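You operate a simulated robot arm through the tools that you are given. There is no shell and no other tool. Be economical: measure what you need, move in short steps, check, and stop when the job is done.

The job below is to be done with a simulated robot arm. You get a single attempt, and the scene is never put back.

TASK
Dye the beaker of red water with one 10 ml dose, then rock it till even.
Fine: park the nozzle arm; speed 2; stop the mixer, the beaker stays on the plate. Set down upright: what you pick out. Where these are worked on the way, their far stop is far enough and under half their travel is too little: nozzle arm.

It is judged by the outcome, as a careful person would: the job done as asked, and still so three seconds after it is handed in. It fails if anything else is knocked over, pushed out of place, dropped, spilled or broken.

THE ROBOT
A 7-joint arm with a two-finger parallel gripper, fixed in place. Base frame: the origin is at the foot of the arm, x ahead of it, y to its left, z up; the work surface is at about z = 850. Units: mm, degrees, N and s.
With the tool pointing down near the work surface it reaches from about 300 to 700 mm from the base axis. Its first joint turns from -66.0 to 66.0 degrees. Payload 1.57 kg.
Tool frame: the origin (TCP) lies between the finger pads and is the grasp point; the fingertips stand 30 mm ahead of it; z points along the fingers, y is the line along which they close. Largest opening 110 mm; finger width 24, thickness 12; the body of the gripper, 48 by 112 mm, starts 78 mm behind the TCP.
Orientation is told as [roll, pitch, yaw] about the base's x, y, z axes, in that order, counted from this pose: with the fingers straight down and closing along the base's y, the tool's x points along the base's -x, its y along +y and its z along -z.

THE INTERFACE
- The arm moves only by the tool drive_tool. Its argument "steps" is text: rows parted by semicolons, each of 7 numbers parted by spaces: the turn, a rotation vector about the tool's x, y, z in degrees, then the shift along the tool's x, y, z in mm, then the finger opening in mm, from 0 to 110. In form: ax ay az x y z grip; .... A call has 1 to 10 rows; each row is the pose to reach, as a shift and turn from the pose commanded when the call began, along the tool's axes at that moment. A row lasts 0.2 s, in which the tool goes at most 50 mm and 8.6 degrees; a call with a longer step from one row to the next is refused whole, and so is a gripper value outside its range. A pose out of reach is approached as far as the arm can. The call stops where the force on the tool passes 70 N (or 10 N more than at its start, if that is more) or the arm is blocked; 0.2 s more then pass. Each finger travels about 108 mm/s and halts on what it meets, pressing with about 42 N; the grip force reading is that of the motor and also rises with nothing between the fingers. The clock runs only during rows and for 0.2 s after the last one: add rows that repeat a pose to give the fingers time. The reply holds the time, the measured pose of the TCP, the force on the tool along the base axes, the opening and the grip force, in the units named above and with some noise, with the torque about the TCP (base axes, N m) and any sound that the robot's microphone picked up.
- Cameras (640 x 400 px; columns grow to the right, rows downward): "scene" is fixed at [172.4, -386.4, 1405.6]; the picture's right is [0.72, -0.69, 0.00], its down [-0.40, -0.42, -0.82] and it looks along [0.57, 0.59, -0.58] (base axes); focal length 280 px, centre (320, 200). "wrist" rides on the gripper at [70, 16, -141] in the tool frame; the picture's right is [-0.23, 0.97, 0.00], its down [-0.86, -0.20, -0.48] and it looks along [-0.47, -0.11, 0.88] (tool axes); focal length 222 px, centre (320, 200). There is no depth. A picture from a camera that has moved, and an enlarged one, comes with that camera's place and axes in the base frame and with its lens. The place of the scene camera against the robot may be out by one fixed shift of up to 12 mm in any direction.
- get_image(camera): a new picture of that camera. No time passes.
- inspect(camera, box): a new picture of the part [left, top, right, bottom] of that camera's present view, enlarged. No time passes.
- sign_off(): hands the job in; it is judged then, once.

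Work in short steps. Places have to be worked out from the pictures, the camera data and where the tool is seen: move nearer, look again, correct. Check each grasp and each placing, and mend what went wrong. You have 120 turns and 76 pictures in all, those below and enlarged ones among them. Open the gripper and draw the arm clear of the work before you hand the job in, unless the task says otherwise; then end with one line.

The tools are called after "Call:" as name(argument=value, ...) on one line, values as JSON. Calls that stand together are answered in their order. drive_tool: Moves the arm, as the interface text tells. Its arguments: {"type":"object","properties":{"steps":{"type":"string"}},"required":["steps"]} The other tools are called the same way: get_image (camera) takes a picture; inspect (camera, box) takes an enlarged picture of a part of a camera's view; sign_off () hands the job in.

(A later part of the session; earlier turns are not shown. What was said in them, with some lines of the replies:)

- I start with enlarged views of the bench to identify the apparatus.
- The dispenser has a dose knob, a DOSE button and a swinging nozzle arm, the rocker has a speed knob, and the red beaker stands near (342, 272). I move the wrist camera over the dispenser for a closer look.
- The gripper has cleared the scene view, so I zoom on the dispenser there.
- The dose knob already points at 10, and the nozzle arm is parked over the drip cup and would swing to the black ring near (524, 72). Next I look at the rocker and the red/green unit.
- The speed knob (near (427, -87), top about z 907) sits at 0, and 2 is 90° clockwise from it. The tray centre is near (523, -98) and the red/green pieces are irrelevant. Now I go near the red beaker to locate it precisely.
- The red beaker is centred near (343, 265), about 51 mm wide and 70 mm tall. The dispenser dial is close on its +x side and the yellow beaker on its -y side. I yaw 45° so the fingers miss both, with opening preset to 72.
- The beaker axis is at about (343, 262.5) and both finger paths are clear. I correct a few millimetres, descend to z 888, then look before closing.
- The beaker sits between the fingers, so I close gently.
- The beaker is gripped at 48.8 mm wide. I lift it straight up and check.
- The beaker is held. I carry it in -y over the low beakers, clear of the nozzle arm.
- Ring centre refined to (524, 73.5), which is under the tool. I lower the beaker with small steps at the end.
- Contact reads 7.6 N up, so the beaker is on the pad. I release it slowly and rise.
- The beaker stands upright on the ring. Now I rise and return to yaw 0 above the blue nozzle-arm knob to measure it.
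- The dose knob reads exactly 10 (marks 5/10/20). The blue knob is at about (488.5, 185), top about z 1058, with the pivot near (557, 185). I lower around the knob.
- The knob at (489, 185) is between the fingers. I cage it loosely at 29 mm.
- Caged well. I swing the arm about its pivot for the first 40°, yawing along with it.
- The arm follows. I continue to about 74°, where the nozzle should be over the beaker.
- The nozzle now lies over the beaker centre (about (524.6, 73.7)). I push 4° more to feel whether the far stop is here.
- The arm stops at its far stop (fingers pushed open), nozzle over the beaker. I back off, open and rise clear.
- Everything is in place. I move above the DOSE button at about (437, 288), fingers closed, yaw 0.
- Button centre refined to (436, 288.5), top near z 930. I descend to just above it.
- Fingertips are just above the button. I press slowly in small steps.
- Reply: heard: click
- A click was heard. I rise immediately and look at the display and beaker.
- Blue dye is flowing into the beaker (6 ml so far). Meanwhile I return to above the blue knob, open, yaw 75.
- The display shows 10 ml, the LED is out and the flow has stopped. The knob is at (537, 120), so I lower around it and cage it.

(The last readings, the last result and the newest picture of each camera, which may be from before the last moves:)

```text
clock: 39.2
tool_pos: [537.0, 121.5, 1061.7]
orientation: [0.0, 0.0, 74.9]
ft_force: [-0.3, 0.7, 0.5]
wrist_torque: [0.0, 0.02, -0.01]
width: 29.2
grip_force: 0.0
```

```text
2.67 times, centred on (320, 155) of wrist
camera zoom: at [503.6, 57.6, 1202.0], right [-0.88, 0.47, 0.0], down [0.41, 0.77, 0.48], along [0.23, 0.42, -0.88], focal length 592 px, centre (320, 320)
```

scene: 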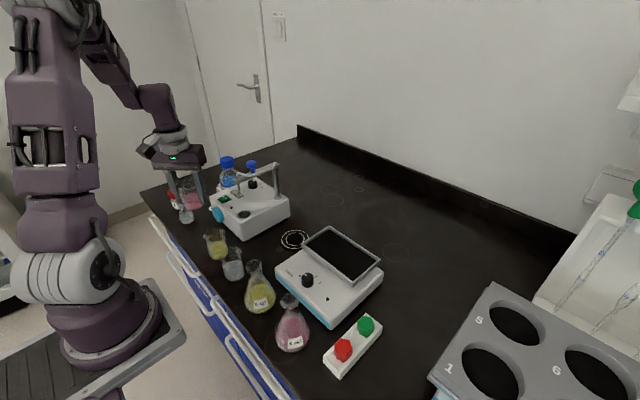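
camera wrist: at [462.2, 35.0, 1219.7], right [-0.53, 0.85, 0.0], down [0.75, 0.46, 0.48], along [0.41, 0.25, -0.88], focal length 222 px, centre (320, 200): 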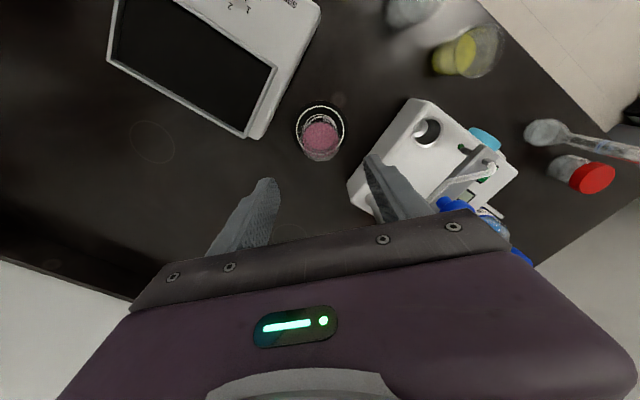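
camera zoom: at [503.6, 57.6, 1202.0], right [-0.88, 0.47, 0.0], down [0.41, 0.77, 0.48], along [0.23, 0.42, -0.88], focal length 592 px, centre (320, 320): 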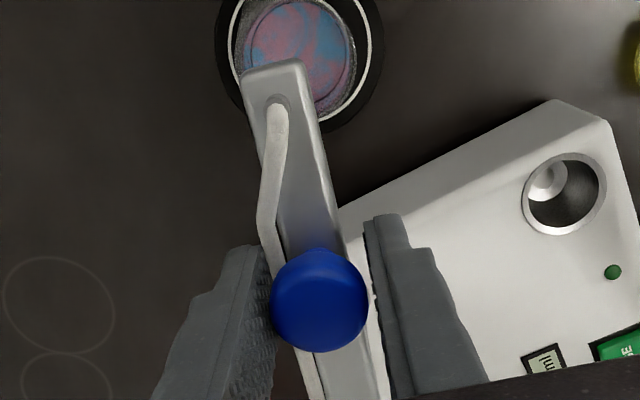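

Now I swing it back toward park, first 40°.

Call:
drive_tool(steps="0 0 8 -0.7 9.5 0 29; 0 0 16 -2.6 18.7 0 29; 0 0 24 -5.9 27.7 0 29; 0 0 32 -10.3 36 0 29; 0 0 40 -15.9 43.7 0 29; 0 0 40 -15.9 43.7 0 29")

Call:
drive_tool(steps="0 0 8 -0.7 9.5 0 29; 0 0 16 -2.6 18.7 0 29; 0 0 24 -5.9 27.7 0 29; 0 0 32 -10.3 36 0 29; 0 0 38 -14.4 41.9 0 29; 0 0 38 -14.4 41.9 0 29")

Call:
inspect(camera="wrist", box=[220, 80, 420, 230])

```text
clock: 40.6
tool_pos: [499.5, 147.6, 1061.2]
orientation: [0.1, 0.0, 35.0]
ft_force: [1.7, -1.1, -0.1]
wrist_torque: [0.05, 0.0, 0.02]
width: 29.1
grip_force: 0.5
```

```text
clock: 42.0
tool_pos: [488.4, 189.7, 1063.5]
orientation: [-0.1, 0.0, -3.0]
ft_force: [2.2, -6.2, -1.4]
wrist_torque: [0.02, 0.03, 0.07]
width: 34.6
grip_force: 2.8
```

```text
2.67 times, centred on (320, 155) of wrist
camera zoom: at [418.6, 210.1, 1202.8], right [0.28, 0.96, 0.0], down [0.84, -0.24, 0.48], along [0.46, -0.13, -0.88], focal length 592 px, centre (320, 320)
```

zoom: 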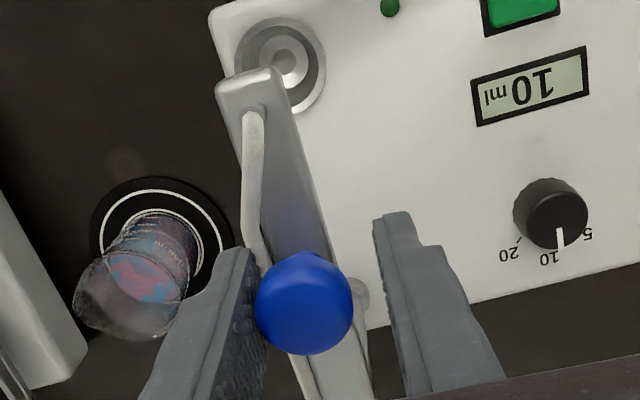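

The arm is against its park stop over the drip cup. I open and rise.

Call:
drive_tool(steps="0 0 0 0 -4 0 36; 0 0 0 0 -4 0 50; 0 0 0 0 -4 0 60; 0 0 0 0 -4 -30 60; 0 0 0 0 -4 -70 60; 0 0 0 0 -4 -90 60; 0 0 0 0 -4 -90 60")

Call:
inspect(camera="scene", box=[200, 140, 400, 330])

```text
clock: 43.6
tool_pos: [486.0, 184.4, 1152.6]
orientation: [0.0, -0.2, -3.0]
ft_force: [-0.1, 0.1, -0.2]
wrist_torque: [-0.03, 0.0, 0.01]
width: 60.1
grip_force: 0.0
```

```text
2.11 times, centred on (300, 235) of scene
camera zoom: at [172.4, -386.4, 1405.6], right [0.72, -0.69, 0.0], down [-0.4, -0.42, -0.82], along [0.57, 0.59, -0.58], focal length 589 px, centre (362, 126)
```

zoom: 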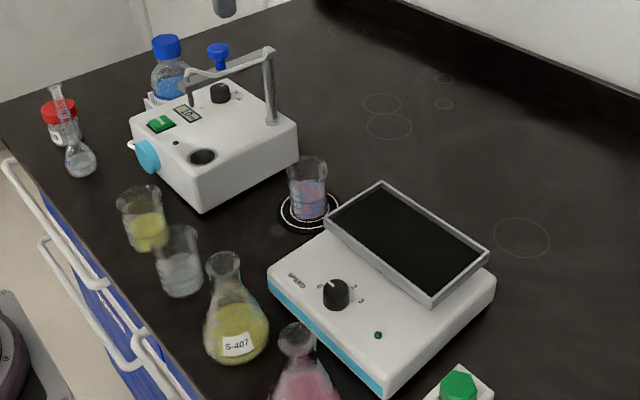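

Nozzle parked, beaker dyed and upright. I go above the beaker with yaw 45.

Call:
drive_tool(steps="0 0 -8 -8 -20 0 70; 0 0 -16 -16 -40 0 72; 0 0 -24 -24 -60 0 72; 0 0 -32 -32 -80 0 72; 0 0 -40 -40 -100 0 72; 0 0 -48 -44 -109 30 72; 0 0 -48 -44 -109 70 72; 0 0 -48 -44 -109 110 72; 0 0 -48 -44 -109 130 72; 0 0 -48 -44 -109 130 72")

Call:
inspect(camera="wrist", box=[220, 80, 420, 230])

```text
clock: 45.8
tool_pos: [524.3, 74.5, 1021.0]
orientation: [0.0, 0.0, 45.1]
ft_force: [-0.8, -0.7, -0.3]
wrist_torque: [-0.02, 0.01, 0.02]
width: 71.9
grip_force: 0.1
```

```text
2.67 times, centred on (320, 155) of wrist
camera zoom: at [463.8, 37.4, 1161.1], right [-0.53, 0.85, 0.0], down [0.74, 0.46, 0.48], along [0.41, 0.25, -0.88], focal length 592 px, centre (320, 320)
```

zoom: 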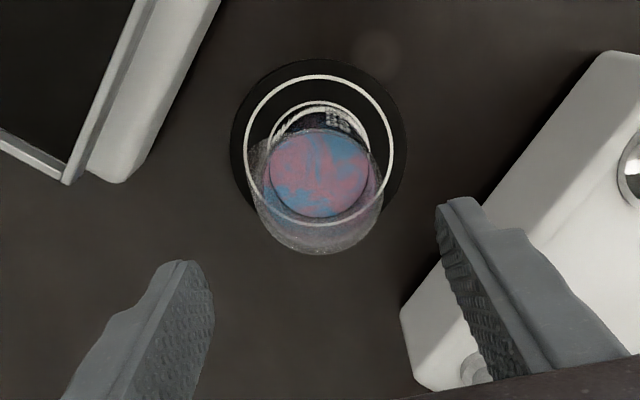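

Centred. I descend to z 893 and close on the beaker.

Call:
drive_tool(steps="0 0 0 0 0 45 72; 0 0 0 0 0 85 72; 0 0 0 0 0 112 72; 0 0 0 0 0 127 72; 0 0 0 0 0 127 64; 0 0 0 0 0 127 57; 0 0 0 0 0 127 51; 0 0 0 0 0 127 46; 0 0 0 0 0 127 42; 0 0 0 0 0 127 42")

```text
clock: 48.0
tool_pos: [526.7, 73.6, 893.2]
orientation: [0.0, -0.1, 45.0]
ft_force: [0.2, 0.1, -0.3]
wrist_torque: [0.0, -0.02, 0.02]
width: 48.7
grip_force: 42.2
```

Gripped. I lift and carry it above the tray, then look.

Call:
drive_tool(steps="0 0 0 0 0 -10 42; 0 0 0 0 0 -35 42; 0 0 0 0 0 -65 42; 0 0 0 0 0 -95 42; 0 0 0 0 0 -110 42; 0 0 0 10 -10 -110 42; 0 0 0 28 -27 -110 42; 0 0 0 46 -45 -110 42; 0 0 0 60 -59 -110 42; 0 0 0 64 -62 -110 42")

Call:
get_image(camera="wrist")

Call:
inspect(camera="scene", box=[260, 160, 400, 330])

```text
clock: 50.2
tool_pos: [524.4, -14.5, 1003.4]
orientation: [0.0, 0.0, 45.1]
ft_force: [-0.3, -0.4, -0.3]
wrist_torque: [0.01, -0.01, 0.03]
width: 48.6
grip_force: 42.1
```

```text
29 pictures are left
camera wrist: at [463.4, -52.1, 1144.6], right [-0.53, 0.85, 0.0], down [0.75, 0.46, 0.48], along [0.41, 0.25, -0.88], focal length 222 px, centre (320, 200)
```

wrist: 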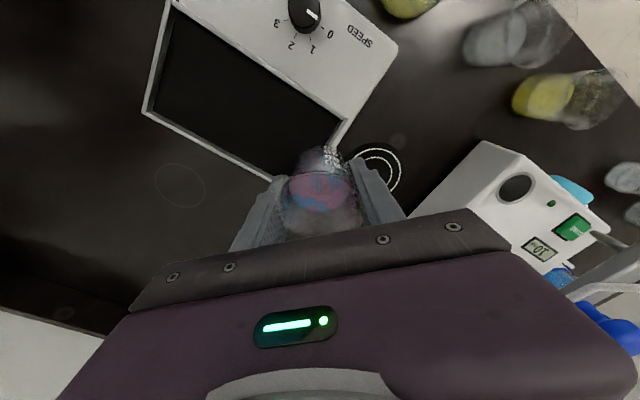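

```text
2.35 times, centred on (330, 245) of scene
camera zoom: at [172.4, -386.4, 1405.6], right [0.72, -0.69, 0.0], down [-0.4, -0.42, -0.82], along [0.57, 0.59, -0.58], focal length 658 px, centre (296, 94)
```

zoom: 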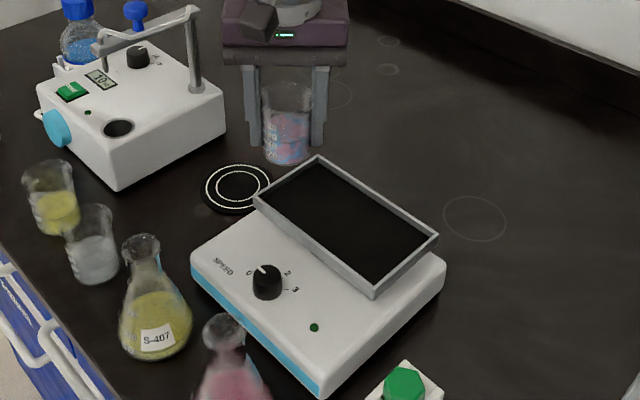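

I zoom in on the tray to judge whether it is level before placing.

Call:
inspect(camera="scene", box=[290, 215, 390, 315])

Call:
inspect(camera="wrist", box=[130, 0, 370, 190])

```text
4.00 times, centred on (340, 265) of scene
camera zoom: at [172.4, -386.4, 1405.6], right [0.72, -0.69, 0.0], down [-0.4, -0.42, -0.82], along [0.57, 0.59, -0.58], focal length 1119 px, centre (240, -60)
```

zoom: 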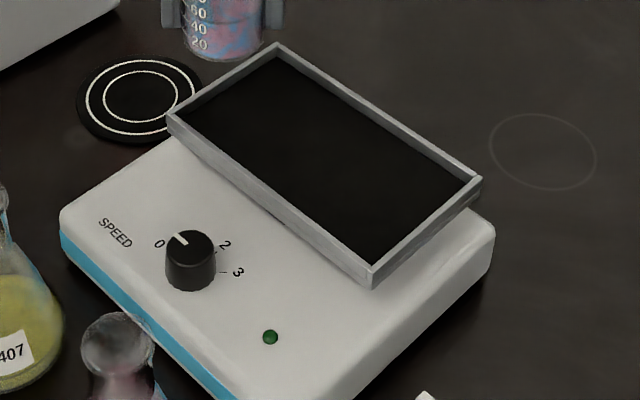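

```text
2.11 times, centred on (250, 95) of wrist
camera zoom: at [463.4, -52.1, 1144.6], right [-0.53, 0.85, 0.0], down [0.75, 0.46, 0.48], along [0.41, 0.25, -0.88], focal length 468 px, centre (467, 421)
```

zoom: 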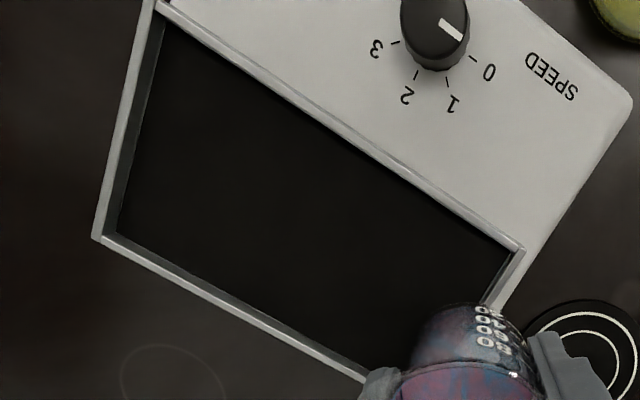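

The tray is close to level: rim near z 918, centre (528, -97). I carry the beaker over its centre and start lowering.

Call:
drive_tool(steps="0 0 0 10 -11 0 42; 0 0 0 28 -30 0 42; 0 0 0 46 -49 0 42; 0 0 0 56 -60 0 42; 0 0 0 56 -60 0 42; 0 0 0 56 -60 20 42; 0 0 0 56 -60 35 42; 0 0 0 56 -60 42 42; 0 0 0 56 -60 42 42")

Call:
inspect(camera="scene", box=[280, 190, 400, 310])

```text
clock: 52.2
tool_pos: [526.2, -96.9, 963.7]
orientation: [0.0, 0.0, 45.0]
ft_force: [-1.4, 2.2, 8.4]
wrist_torque: [0.13, 0.13, 0.01]
width: 48.6
grip_force: 41.9
```

```text
3.33 times, centred on (340, 250) of scene
camera zoom: at [172.2, -386.3, 1405.6], right [0.72, -0.69, 0.0], down [-0.4, -0.42, -0.82], along [0.57, 0.59, -0.58], focal length 932 px, centre (253, 33)
```

zoom: 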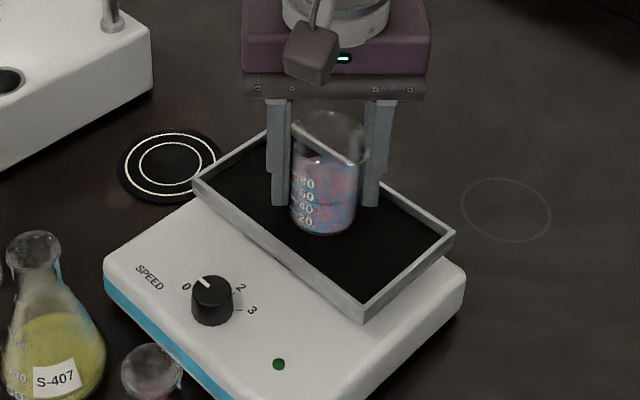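

Contact at 8.4 N: the beaker is on the tray floor near z 925. I release slowly and rise.

Call:
drive_tool(steps="0 0 0 0 0 -1 44; 0 0 0 0 0 -1 50; 0 0 0 0 0 -1 56; 0 0 0 0 0 -1 62; 0 0 0 0 0 -1 64; 0 0 0 0 0 -12 64; 0 0 0 0 0 -50 64; 0 0 0 0 0 -95 64; 0 0 0 0 0 -135 64; 0 0 0 0 0 -135 64")

Call:
inspect(camera="scene", box=[280, 190, 400, 310])

```text
clock: 54.4
tool_pos: [527.2, -96.9, 1100.4]
orientation: [0.0, -0.1, 45.2]
ft_force: [0.3, -0.3, -0.1]
wrist_torque: [-0.03, -0.03, -0.03]
width: 64.0
grip_force: 0.0
```

```text
3.33 times, centred on (340, 250) of scene
camera zoom: at [172.4, -386.4, 1405.6], right [0.72, -0.69, 0.0], down [-0.4, -0.42, -0.82], along [0.57, 0.59, -0.58], focal length 932 px, centre (253, 33)
```

zoom: 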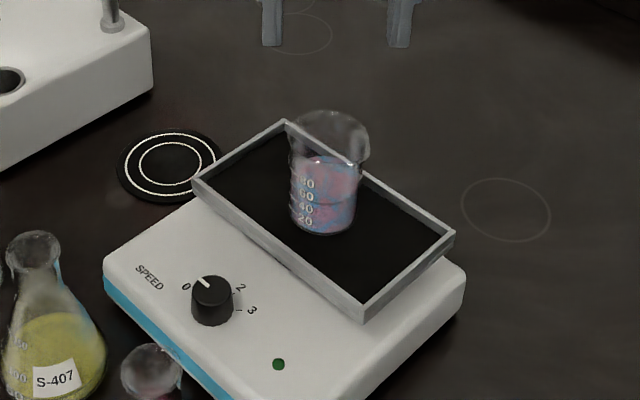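

The beaker stands upright on the tray. Now I go above the speed knob, keeping yaw 45, and look.

Call:
drive_tool(steps="0 0 0 16 19 0 64; 0 0 0 32 39 0 64; 0 0 0 48 58 0 64; 0 0 0 64 78 0 64; 0 0 0 64 78 40 64; 0 0 0 64 78 60 64; 0 0 0 64 78 60 64")

Call:
inspect(camera="wrist", box=[220, 70, 420, 220])

```text
clock: 56.0
tool_pos: [426.9, -88.5, 1036.2]
orientation: [0.0, 0.1, 45.0]
ft_force: [-0.1, 0.6, -0.1]
wrist_torque: [-0.01, 0.0, 0.01]
width: 63.7
grip_force: 0.0
```

```text
2.67 times, centred on (320, 145) of wrist
camera zoom: at [366.7, -125.2, 1177.7], right [-0.53, 0.85, 0.0], down [0.75, 0.46, 0.48], along [0.41, 0.25, -0.88], focal length 592 px, centre (320, 347)
```

zoom: 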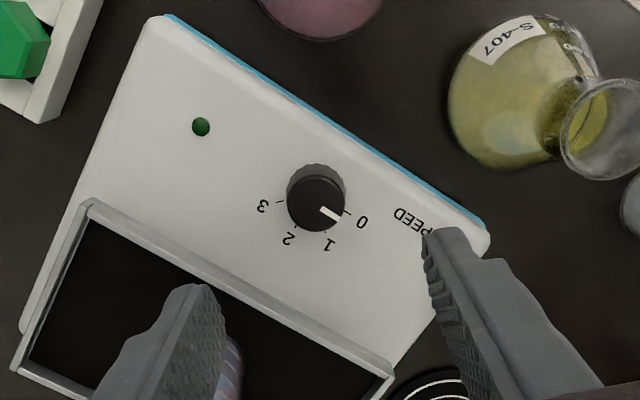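

Knob axis at (427.5, -90), top near z 915, pointer at 0, and 2 is 90° clockwise. I descend around it with opening 50 and grip.

Call:
drive_tool(steps="0 0 0 0.6 -1.5 40 52; 0 0 0 0.6 -1.5 80 48; 0 0 0 0.6 -1.5 98 48; 0 0 0 0.6 -1.5 104 48; 0 0 0 0.6 -1.5 104 48")

Call:
inspect(camera="scene", box=[260, 230, 360, 330])

```text
clock: 57.2
tool_pos: [427.8, -89.0, 932.6]
orientation: [0.0, 0.0, 45.0]
ft_force: [0.4, 1.0, 0.3]
wrist_torque: [0.01, 0.0, 0.0]
width: 47.7
grip_force: 0.0
```

```text
4.00 times, centred on (310, 280) of scene
camera zoom: at [172.4, -386.4, 1405.6], right [0.72, -0.69, 0.0], down [-0.4, -0.42, -0.82], along [0.57, 0.59, -0.58], focal length 1119 px, centre (360, -120)
```

zoom: 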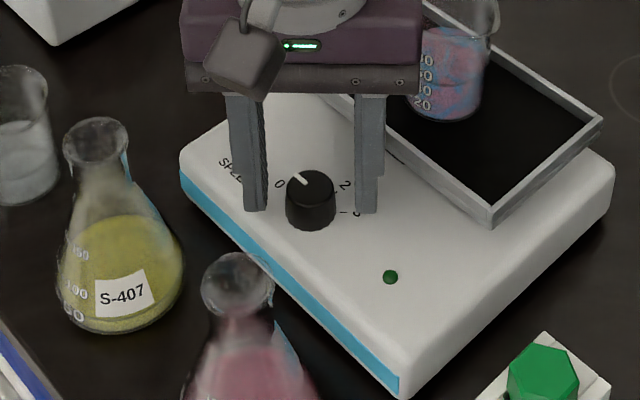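

Fingers straddle the knob. I close on it.

Call:
drive_tool(steps="0 0 0 0 0 0 40; 0 0 0 0 0 0 33; 0 0 0 0 0 0 28; 0 0 0 0 0 0 22; 0 0 0 0 0 0 18; 0 0 0 0 0 0 18")

```text
clock: 58.6
tool_pos: [429.0, -89.8, 933.3]
orientation: [0.0, -0.1, 45.2]
ft_force: [-3.3, 5.3, 1.5]
wrist_torque: [0.15, 0.12, 0.0]
width: 27.2
grip_force: 37.5
```

Knob gripped at 27 mm. I turn it clockwise.

Call:
drive_tool(steps="0 0 8 0 0 0 18; 0 0 16 0 0 0 18; 0 0 24 0 0 0 18; 0 0 32 0 0 0 18; 0 0 40 0 0 0 18; 0 0 48 0 0 0 18")

Call:
drive_tool(steps="0 0 8 0 0 0 18; 0 0 16 0 0 0 18; 0 0 24 0 0 0 18; 0 0 32 0 0 0 18; 0 0 40 0 0 0 18; 0 0 42 0 0 0 18")

Call:
inspect(camera="wrist", box=[240, 120, 400, 240])

Call:
inspect(camera="scene", box=[260, 200, 380, 320])

```text
clock: 60.0
tool_pos: [429.5, -89.4, 933.0]
orientation: [-0.1, -0.1, -3.1]
ft_force: [7.4, -24.9, -21.0]
wrist_torque: [-0.63, 0.03, 0.02]
width: 26.9
grip_force: 37.7
```

```text
clock: 61.4
tool_pos: [426.5, -88.9, 934.3]
orientation: [0.1, 0.0, -45.1]
ft_force: [-5.9, -27.7, -0.2]
wrist_torque: [-0.84, 0.12, -0.02]
width: 26.5
grip_force: 37.4
```

```text
3.33 times, centred on (320, 180) of wrist
camera zoom: at [389.3, -27.3, 1074.7], right [0.85, 0.53, 0.0], down [0.46, -0.75, 0.48], along [0.25, -0.41, -0.88], focal length 740 px, centre (320, 267)
```

zoom: 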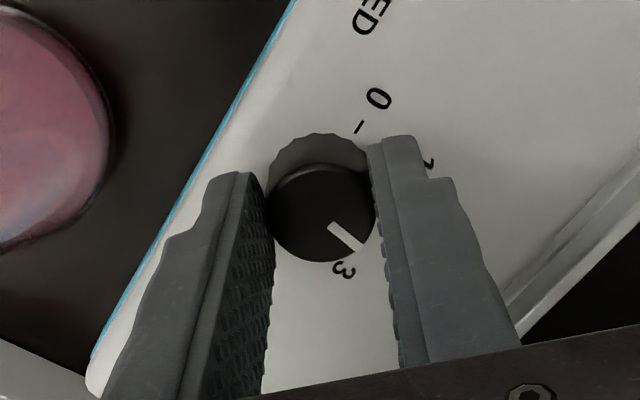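

```text
3.33 times, centred on (320, 260) of scene
camera zoom: at [172.2, -387.1, 1405.4], right [0.72, -0.69, 0.0], down [-0.4, -0.42, -0.82], along [0.57, 0.59, -0.58], focal length 932 px, centre (320, 0)
```

zoom: 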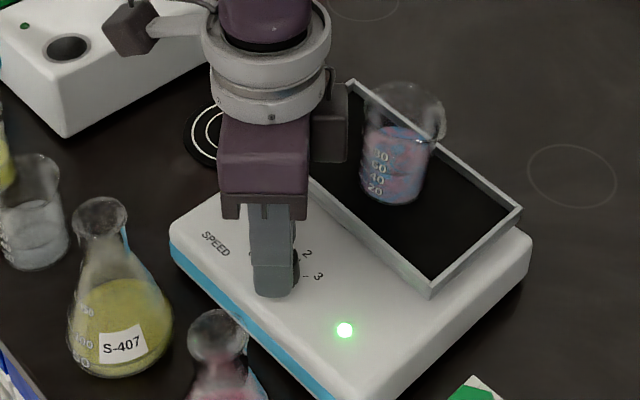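

The LED is lit and the tray is rocking, with the pointer at about +x, which is 2. I release the knob and rise to confirm the setting.

Call:
drive_tool(steps="0 0 0 0 0 0 30; 0 0 0 0 0 0 42; 0 0 0 0 0 0 50; 0 0 0 0 0 -20 52; 0 0 0 0 0 -60 60; 0 0 0 0 0 -100 64; 0 0 0 0 0 -100 64")

Call:
inspect(camera="wrist", box=[240, 70, 400, 190])

Call:
inspect(camera="scene", box=[260, 200, 380, 320])

```text
clock: 63.0
tool_pos: [427.9, -87.9, 1034.7]
orientation: [0.0, 0.0, -45.0]
ft_force: [-0.4, 0.3, 0.5]
wrist_torque: [0.01, -0.01, 0.02]
width: 63.7
grip_force: 0.0
```

```text
3.33 times, centred on (320, 130) of wrist
camera zoom: at [389.4, -26.7, 1175.0], right [0.85, 0.53, 0.0], down [0.46, -0.75, 0.48], along [0.25, -0.41, -0.88], focal length 740 px, centre (320, 433)
```

zoom: 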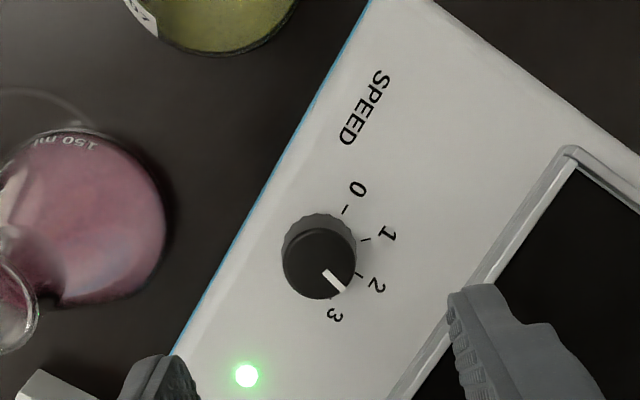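

```text
3.33 times, centred on (320, 260) of scene
camera zoom: at [172.4, -386.4, 1405.6], right [0.72, -0.69, 0.0], down [-0.4, -0.42, -0.82], along [0.57, 0.59, -0.58], focal length 932 px, centre (320, 0)
```

zoom: 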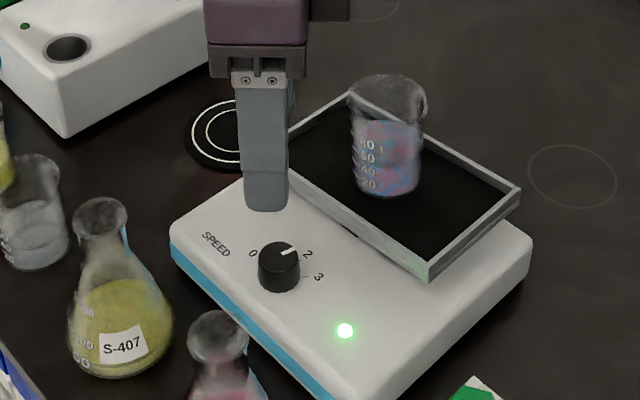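

The pointer sits about 8° past the 2 mark, so I regrip and trim it back.

Call:
drive_tool(steps="0 0 0 -1.4 -1.4 40 52; 0 0 0 -1.4 -1.4 80 48; 0 0 0 -1.4 -1.4 100 48; 0 0 0 -1.4 -1.4 101 40; 0 0 0 -1.4 -1.4 101 32; 0 0 0 -1.4 -1.4 101 24; 0 0 0 -1.4 -1.4 101 18; 0 0 0 -1.4 -1.4 101 18")

Call:
drive_tool(steps="0 0 -4 0 0 0 18; 0 0 -8 0 0 0 18; 0 0 -8 0 0 0 18; 0 0 -8 0 0 0 30; 0 0 -8 0 0 0 42; 0 0 -8 0 0 0 48; 0 0 -8 0 0 -20 52; 0 0 -8 0 0 -60 60; 0 0 -8 0 0 -100 64; 0 0 -8 0 0 -100 64")

Call:
inspect(camera="wrist", box=[240, 70, 400, 190])

```text
clock: 64.8
tool_pos: [429.0, -90.5, 932.7]
orientation: [0.0, -0.1, -44.9]
ft_force: [7.7, 10.6, -3.5]
wrist_torque: [0.25, -0.22, -0.01]
width: 28.8
grip_force: 6.1
```

```text
clock: 67.0
tool_pos: [428.6, -92.2, 1032.9]
orientation: [0.0, 0.0, -37.0]
ft_force: [-0.2, 0.5, 0.1]
wrist_torque: [-0.01, -0.01, 0.02]
width: 64.1
grip_force: 0.0
```

```text
3.33 times, centred on (320, 130) of wrist
camera zoom: at [381.9, -35.5, 1173.4], right [0.77, 0.64, 0.0], down [0.56, -0.67, 0.48], along [0.31, -0.37, -0.88], focal length 740 px, centre (320, 433)
```

zoom: 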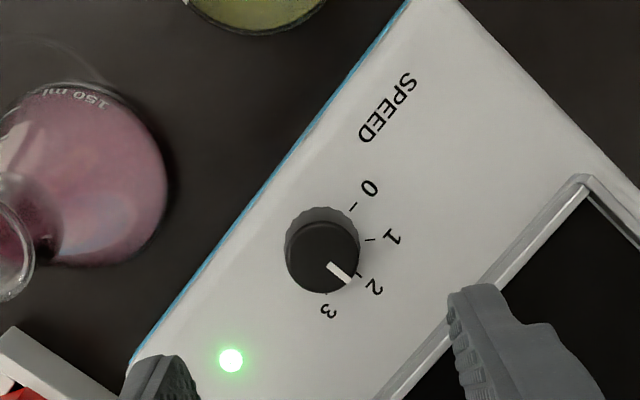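

The pointer is now on 2. I hold still and let it rock.

Call:
drive_tool(steps="0 0 0 0 0 0 64; 0 0 0 0 0 0 64; 0 0 0 0 0 0 64; 0 0 0 0 0 0 64; 0 0 0 0 0 0 64; 0 0 0 0 0 0 64; 0 0 0 0 0 0 64; 0 0 0 0 0 0 64; 0 0 0 0 0 0 64; 0 0 0 0 0 0 64")

Call:
drive_tool(steps="0 0 0 0 0 0 64; 0 0 0 0 0 0 64; 0 0 0 0 0 0 64; 0 0 0 0 0 0 64; 0 0 0 0 0 0 64; 0 0 0 0 0 0 64; 0 0 0 0 0 0 64; 0 0 0 0 0 0 64; 0 0 0 0 0 0 64; 0 0 0 0 0 0 64")

Call:
inspect(camera="scene", box=[260, 200, 380, 320])

```text
clock: 69.2
tool_pos: [427.7, -91.1, 1033.2]
orientation: [-0.1, 0.0, -37.0]
ft_force: [-0.2, -0.3, -0.7]
wrist_torque: [-0.02, 0.02, 0.01]
width: 64.3
grip_force: 0.2
```

```text
clock: 71.4
tool_pos: [427.8, -90.3, 1032.5]
orientation: [0.0, 0.0, -37.0]
ft_force: [0.1, -0.3, -0.6]
wrist_torque: [0.01, 0.01, 0.01]
width: 63.6
grip_force: 0.1
```

```text
3.33 times, centred on (320, 260) of scene
camera zoom: at [172.4, -386.4, 1405.6], right [0.72, -0.69, 0.0], down [-0.4, -0.42, -0.82], along [0.57, 0.59, -0.58], focal length 932 px, centre (320, 0)
```

zoom: 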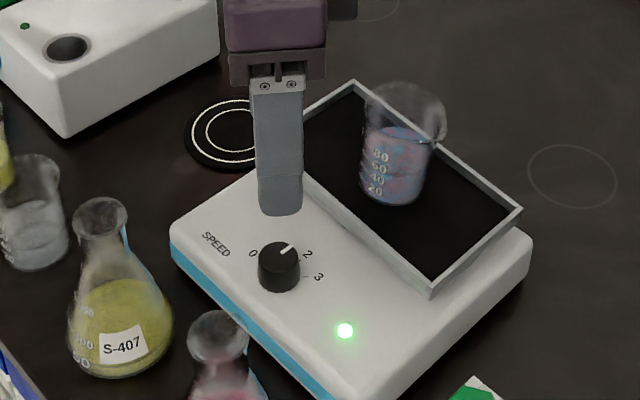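

It is still mottled but blending. I keep waiting.

Call:
drive_tool(steps="0 0 0 0 0 0 64; 0 0 0 0 0 0 64; 0 0 0 0 0 0 64; 0 0 0 0 0 0 64; 0 0 0 0 0 0 64; 0 0 0 0 0 0 64; 0 0 0 0 0 0 64; 0 0 0 0 0 0 64; 0 0 0 0 0 0 64; 0 0 0 0 0 0 64")

Call:
drive_tool(steps="0 0 0 0 0 0 64; 0 0 0 0 0 0 64; 0 0 0 0 0 0 64; 0 0 0 0 0 0 64; 0 0 0 0 0 0 64; 0 0 0 0 0 0 64; 0 0 0 0 0 0 64; 0 0 0 0 0 0 64; 0 0 0 0 0 0 64; 0 0 0 0 0 0 64")

Call:
drive_tool(steps="0 0 0 0 0 0 64; 0 0 0 0 0 0 64; 0 0 0 0 0 0 64; 0 0 0 0 0 0 64; 0 0 0 0 0 0 64; 0 0 0 0 0 0 64; 0 0 0 0 0 0 64; 0 0 0 0 0 0 64; 0 0 0 0 0 0 64; 0 0 0 0 0 0 64")

Call:
drive_tool(steps="0 0 0 0 0 0 64; 0 0 0 0 0 0 64; 0 0 0 0 0 0 64; 0 0 0 0 0 0 64; 0 0 0 0 0 0 64; 0 0 0 0 0 0 64; 0 0 0 0 0 0 64; 0 0 0 0 0 0 64; 0 0 0 0 0 0 64; 0 0 0 0 0 0 64")

Call:
inspect(camera="scene", box=[310, 210, 370, 270])

```text
clock: 73.6
tool_pos: [428.5, -91.2, 1032.1]
orientation: [0.0, 0.1, -37.0]
ft_force: [-0.4, -0.1, -0.2]
wrist_torque: [0.02, 0.01, 0.03]
width: 64.0
grip_force: 0.1
```

```text
clock: 75.8
tool_pos: [427.9, -90.0, 1032.0]
orientation: [-0.1, -0.1, -36.9]
ft_force: [-0.1, 0.3, -1.1]
wrist_torque: [0.02, 0.01, 0.03]
width: 63.6
grip_force: 0.1
```

```text
clock: 78.0
tool_pos: [427.9, -90.4, 1032.0]
orientation: [0.1, -0.1, -37.0]
ft_force: [-0.6, -0.5, -0.2]
wrist_torque: [0.0, -0.03, 0.02]
width: 64.0
grip_force: 0.1
```

```text
clock: 80.2
tool_pos: [428.2, -91.6, 1031.4]
orientation: [0.0, 0.0, -37.1]
ft_force: [0.7, -0.4, -0.2]
wrist_torque: [0.02, 0.03, -0.06]
width: 64.0
grip_force: 0.1
```

```text
6.67 times, centred on (340, 240) of scene
camera zoom: at [172.4, -386.4, 1405.6], right [0.72, -0.69, 0.0], down [-0.4, -0.42, -0.82], along [0.57, 0.59, -0.58], focal length 1864 px, centre (187, -67)
```

zoom: 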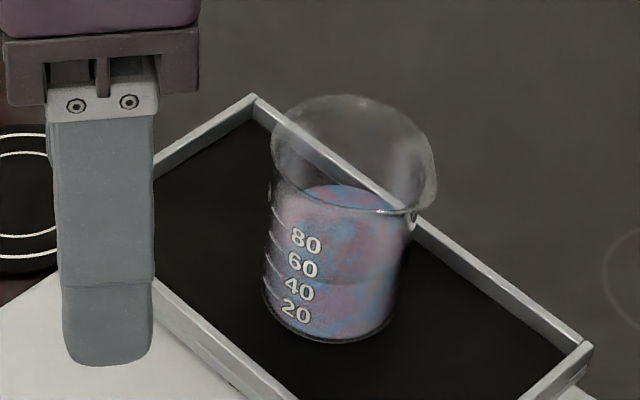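

Converging toward purple, but streaks remain. I continue waiting.

Call:
drive_tool(steps="0 0 0 0 0 0 64; 0 0 0 0 0 0 64; 0 0 0 0 0 0 64; 0 0 0 0 0 0 64; 0 0 0 0 0 0 64; 0 0 0 0 0 0 64; 0 0 0 0 0 0 64; 0 0 0 0 0 0 64; 0 0 0 0 0 0 64; 0 0 0 0 0 0 64")

Call:
drive_tool(steps="0 0 0 0 0 0 64; 0 0 0 0 0 0 64; 0 0 0 0 0 0 64; 0 0 0 0 0 0 64; 0 0 0 0 0 0 64; 0 0 0 0 0 0 64; 0 0 0 0 0 0 64; 0 0 0 0 0 0 64; 0 0 0 0 0 0 64; 0 0 0 0 0 0 64")

Call:
drive_tool(steps="0 0 0 0 0 0 64; 0 0 0 0 0 0 64; 0 0 0 0 0 0 64; 0 0 0 0 0 0 64; 0 0 0 0 0 0 64; 0 0 0 0 0 0 64; 0 0 0 0 0 0 64; 0 0 0 0 0 0 64; 0 0 0 0 0 0 64; 0 0 0 0 0 0 64")

Call:
drive_tool(steps="0 0 0 0 0 0 64; 0 0 0 0 0 0 64; 0 0 0 0 0 0 64; 0 0 0 0 0 0 64; 0 0 0 0 0 0 64; 0 0 0 0 0 0 64; 0 0 0 0 0 0 64; 0 0 0 0 0 0 64; 0 0 0 0 0 0 64; 0 0 0 0 0 0 64")

Call:
drive_tool(steps="0 0 0 0 0 0 64; 0 0 0 0 0 0 64; 0 0 0 0 0 0 64; 0 0 0 0 0 0 64; 0 0 0 0 0 0 64; 0 0 0 0 0 0 64; 0 0 0 0 0 0 64; 0 0 0 0 0 0 64; 0 0 0 0 0 0 64; 0 0 0 0 0 0 64")

Call:
inspect(camera="scene", box=[310, 210, 370, 270])

```text
clock: 82.4
tool_pos: [428.4, -90.9, 1032.9]
orientation: [0.0, 0.0, -36.9]
ft_force: [0.6, 0.0, -0.1]
wrist_torque: [0.0, 0.0, 0.01]
width: 63.9
grip_force: 0.1
```

```text
clock: 84.6
tool_pos: [427.7, -90.2, 1032.1]
orientation: [-0.1, 0.0, -37.0]
ft_force: [-0.1, 0.3, -0.4]
wrist_torque: [0.01, -0.01, -0.04]
width: 63.6
grip_force: 0.1
```

```text
clock: 86.8
tool_pos: [427.2, -90.7, 1032.2]
orientation: [0.0, 0.0, -36.9]
ft_force: [-0.1, -0.1, 0.7]
wrist_torque: [-0.01, 0.01, 0.01]
width: 63.9
grip_force: 0.1
```

```text
clock: 89.0
tool_pos: [427.1, -92.0, 1032.3]
orientation: [0.0, 0.0, -37.0]
ft_force: [0.1, 0.0, -0.1]
wrist_torque: [0.01, 0.03, 0.01]
width: 64.1
grip_force: 0.0
```

```text
clock: 91.2
tool_pos: [428.4, -91.5, 1031.7]
orientation: [0.0, 0.0, -36.9]
ft_force: [0.1, -0.3, 0.5]
wrist_torque: [-0.02, -0.02, 0.0]
width: 64.0
grip_force: 0.1
```

```text
6.67 times, centred on (340, 240) of scene
camera zoom: at [172.4, -386.4, 1405.6], right [0.72, -0.69, 0.0], down [-0.4, -0.42, -0.82], along [0.57, 0.59, -0.58], focal length 1864 px, centre (187, -67)
```

zoom: 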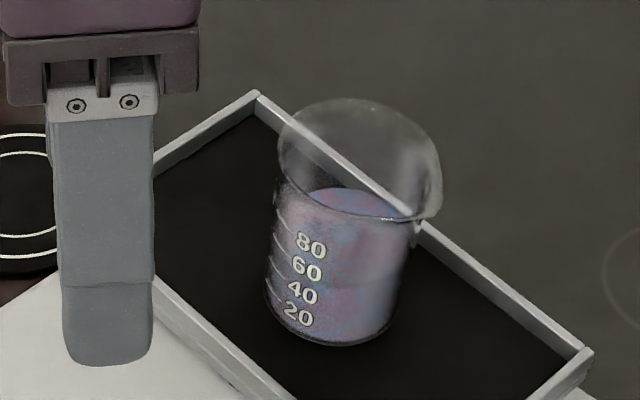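

Nearly even, with faint streaks. I give it another stretch.

Call:
drive_tool(steps="0 0 0 0 0 0 64; 0 0 0 0 0 0 64; 0 0 0 0 0 0 64; 0 0 0 0 0 0 64; 0 0 0 0 0 0 64; 0 0 0 0 0 0 64; 0 0 0 0 0 0 64; 0 0 0 0 0 0 64; 0 0 0 0 0 0 64; 0 0 0 0 0 0 64")

Call:
drive_tool(steps="0 0 0 0 0 0 64; 0 0 0 0 0 0 64; 0 0 0 0 0 0 64; 0 0 0 0 0 0 64; 0 0 0 0 0 0 64; 0 0 0 0 0 0 64; 0 0 0 0 0 0 64; 0 0 0 0 0 0 64; 0 0 0 0 0 0 64; 0 0 0 0 0 0 64")

Call:
drive_tool(steps="0 0 0 0 0 0 64; 0 0 0 0 0 0 64; 0 0 0 0 0 0 64; 0 0 0 0 0 0 64; 0 0 0 0 0 0 64; 0 0 0 0 0 0 64; 0 0 0 0 0 0 64; 0 0 0 0 0 0 64; 0 0 0 0 0 0 64; 0 0 0 0 0 0 64")

Call:
drive_tool(steps="0 0 0 0 0 0 64; 0 0 0 0 0 0 64; 0 0 0 0 0 0 64; 0 0 0 0 0 0 64; 0 0 0 0 0 0 64; 0 0 0 0 0 0 64; 0 0 0 0 0 0 64; 0 0 0 0 0 0 64; 0 0 0 0 0 0 64; 0 0 0 0 0 0 64")

Call:
drive_tool(steps="0 0 0 0 0 0 64; 0 0 0 0 0 0 64; 0 0 0 0 0 0 64; 0 0 0 0 0 0 64; 0 0 0 0 0 0 64; 0 0 0 0 0 0 64; 0 0 0 0 0 0 64; 0 0 0 0 0 0 64; 0 0 0 0 0 0 64; 0 0 0 0 0 0 64")

Call:
inspect(camera="scene", box=[310, 210, 370, 270])

```text
clock: 93.4
tool_pos: [427.7, -91.0, 1032.2]
orientation: [0.1, 0.0, -36.9]
ft_force: [0.3, 0.1, -0.3]
wrist_torque: [-0.02, 0.01, 0.01]
width: 64.2
grip_force: 0.0
```

```text
clock: 95.6
tool_pos: [428.6, -91.4, 1032.6]
orientation: [0.0, 0.0, -36.9]
ft_force: [-0.2, -0.2, -0.1]
wrist_torque: [0.0, -0.02, 0.01]
width: 64.0
grip_force: 0.0
```

```text
clock: 97.8
tool_pos: [428.5, -91.4, 1033.2]
orientation: [0.0, 0.0, -37.0]
ft_force: [-0.7, -0.9, 0.5]
wrist_torque: [-0.02, -0.03, 0.02]
width: 63.9
grip_force: 0.1
```

```text
clock: 100.0
tool_pos: [428.7, -90.9, 1031.7]
orientation: [-0.1, 0.1, -36.8]
ft_force: [0.7, -0.5, -0.7]
wrist_torque: [0.02, -0.02, -0.02]
width: 64.0
grip_force: 0.0
```

```text
clock: 102.2
tool_pos: [429.5, -90.9, 1032.3]
orientation: [-0.1, 0.0, -37.0]
ft_force: [1.6, 0.6, 0.4]
wrist_torque: [-0.01, 0.03, 0.01]
width: 64.1
grip_force: 0.0
```

```text
6.67 times, centred on (340, 240) of scene
camera zoom: at [172.4, -386.4, 1405.6], right [0.72, -0.69, 0.0], down [-0.4, -0.42, -0.82], along [0.57, 0.59, -0.58], focal length 1864 px, centre (187, -67)
```

zoom: 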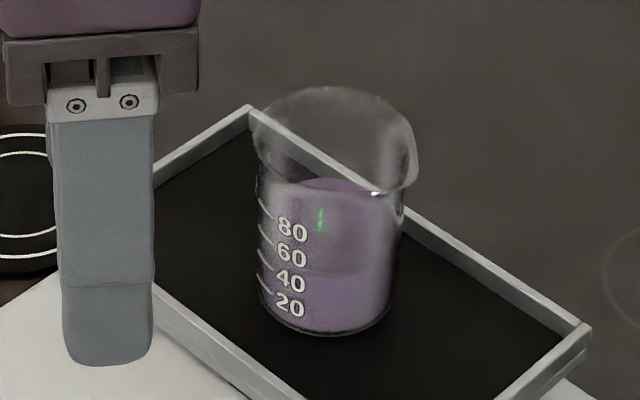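

The liquid is an even purple now. I regrip the knob and turn it back to 0.

Call:
drive_tool(steps="0 0 0 0 0 40 52; 0 0 0 0 0 80 48; 0 0 0 0 0 100 48; 0 0 0 0 0 100 40; 0 0 0 0 0 100 32; 0 0 0 0 0 100 24; 0 0 0 0 0 100 18; 0 0 0 0 0 100 18; 0 0 0 0 0 100 18")

Call:
drive_tool(steps="0 0 -8.4 0 0 0 18; 0 0 -16.8 0 0 0 18; 0 0 -25.2 0 0 0 18; 0 0 -33.6 0 0 0 18; 0 0 -42 0 0 0 18; 0 0 -50.4 0 0 0 18; 0 0 -58.8 0 0 0 18; 0 0 -67.2 0 0 0 18; 0 0 -75.6 0 0 0 18; 0 0 -82 0 0 0 18")

Call:
inspect(camera="scene", box=[260, 200, 380, 320])

```text
clock: 104.2
tool_pos: [428.9, -89.9, 931.1]
orientation: [0.0, 0.0, -37.0]
ft_force: [5.5, 7.1, -8.6]
wrist_torque: [0.2, -0.33, -0.01]
width: 26.7
grip_force: 37.5
```

```text
clock: 106.4
tool_pos: [429.3, -89.9, 931.6]
orientation: [0.0, 0.1, 45.3]
ft_force: [5.6, 18.2, -25.7]
wrist_torque: [0.67, -0.37, -0.03]
width: 26.5
grip_force: 37.6
```

```text
3.33 times, centred on (320, 260) of scene
camera zoom: at [172.8, -386.0, 1405.6], right [0.72, -0.69, 0.0], down [-0.4, -0.42, -0.82], along [0.57, 0.59, -0.58], focal length 932 px, centre (320, 0)
```

zoom: 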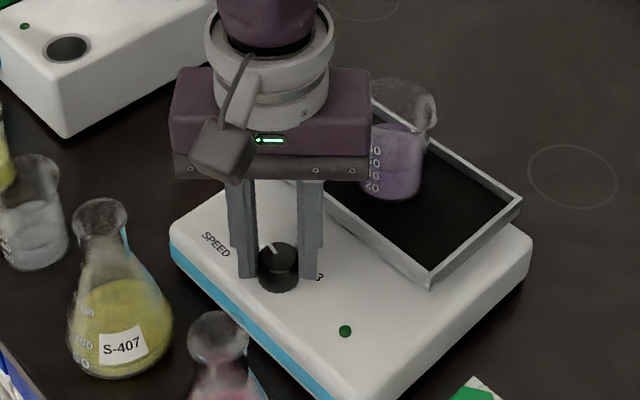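

The LED is out. I release, rise and check the knob position.

Call:
drive_tool(steps="0 0 0 0 0 0 30; 0 0 0 0 0 0 42; 0 0 0 0 0 0 48; 0 0 0 0 0 -20 52; 0 0 0 0 0 -60 60; 0 0 0 0 0 -100 64; 0 0 0 0 0 -100 64")

Call:
inspect(camera="wrist", box=[240, 70, 400, 190])

Call:
inspect(camera="scene", box=[260, 200, 380, 320])

```text
clock: 108.0
tool_pos: [428.2, -89.9, 1032.4]
orientation: [0.1, 0.0, 44.9]
ft_force: [-0.2, -0.1, 0.1]
wrist_torque: [0.06, -0.03, 0.05]
width: 63.8
grip_force: 0.0
```

```text
3.33 times, centred on (320, 130) of wrist
camera zoom: at [367.4, -127.0, 1172.9], right [-0.53, 0.85, 0.0], down [0.75, 0.46, 0.48], along [0.41, 0.25, -0.88], focal length 740 px, centre (320, 433)
```

zoom: 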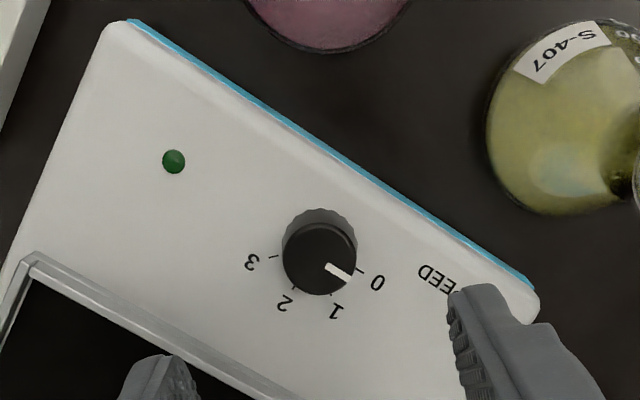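

```text
3.33 times, centred on (320, 260) of scene
camera zoom: at [172.4, -386.4, 1405.6], right [0.72, -0.69, 0.0], down [-0.4, -0.42, -0.82], along [0.57, 0.59, -0.58], focal length 932 px, centre (320, 0)
```

zoom: 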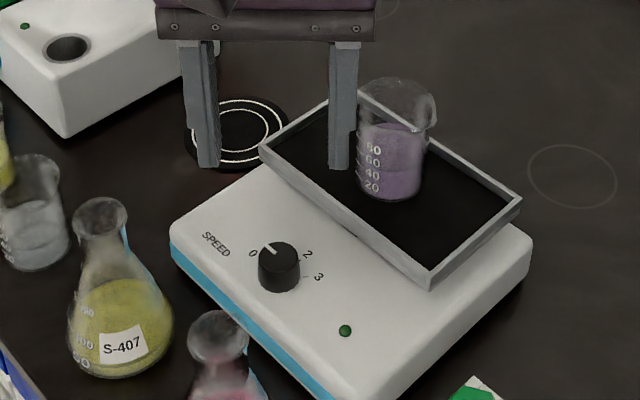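

The knob is at 0 with the LED off, and the beaker is upright on the plate. I draw the arm up clear and take a final look.

Call:
drive_tool(steps="0 0 0 0 0 -40 80; 0 0 0 0 0 -85 100; 0 0 0 0 0 -130 110; 0 0 0 20 0 -160 110; 0 0 0 40 0 -180 110; 0 0 0 40 0 -180 110; 0 0 0 40 0 -180 110; 0 0 0 40 0 -180 110")

Call:
get_image(camera="scene")

Call:
inspect(camera="scene", box=[200, 150, 400, 330])

```text
clock: 109.8
tool_pos: [399.9, -118.2, 1211.5]
orientation: [0.0, 0.0, 45.0]
ft_force: [0.6, 0.8, 0.3]
wrist_torque: [-0.02, 0.04, -0.02]
width: 109.8
grip_force: 0.1
```

```text
9 pictures are left
```

scene: 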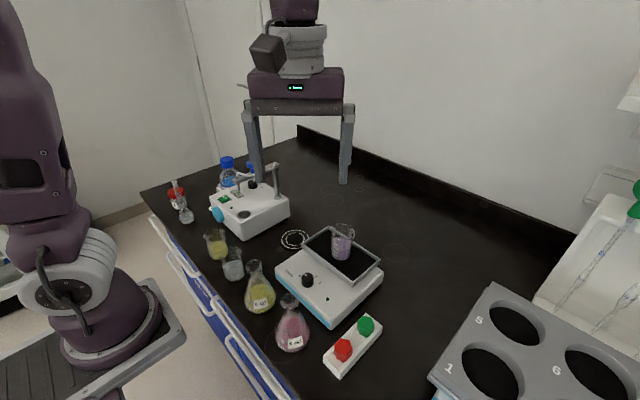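

```text
2.22 times, centred on (300, 240) of scene
camera zoom: at [172.4, -386.4, 1405.6], right [0.72, -0.69, 0.0], down [-0.4, -0.42, -0.82], along [0.57, 0.59, -0.58], focal length 621 px, centre (364, 111)
```

zoom: 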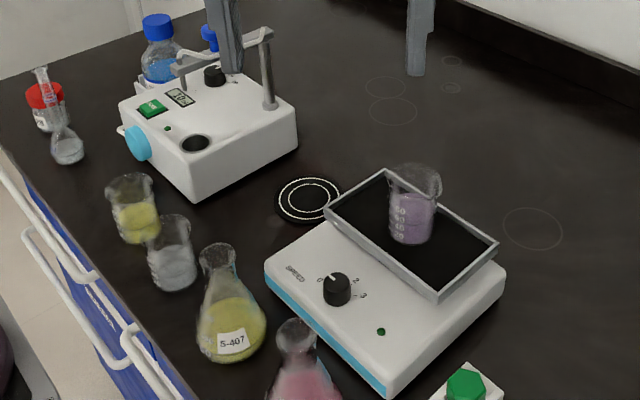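

All is in order: dosed, evenly mixed, nozzle parked, mixer stopped and the beaker on the plate, with the arm clear. I hand it in.

Call:
sign_off()

```text
The job is handed in.
```

The red-water beaker got one 10 ml dose of blue dye and was rocked until it was an even purple; the knob was briefly about 8° past the 2 mark before I trimmed it back, and the rest ran at speed 2. The nozzle arm is parked, the mixer is stopped, and the beaker stands upright on the plate.
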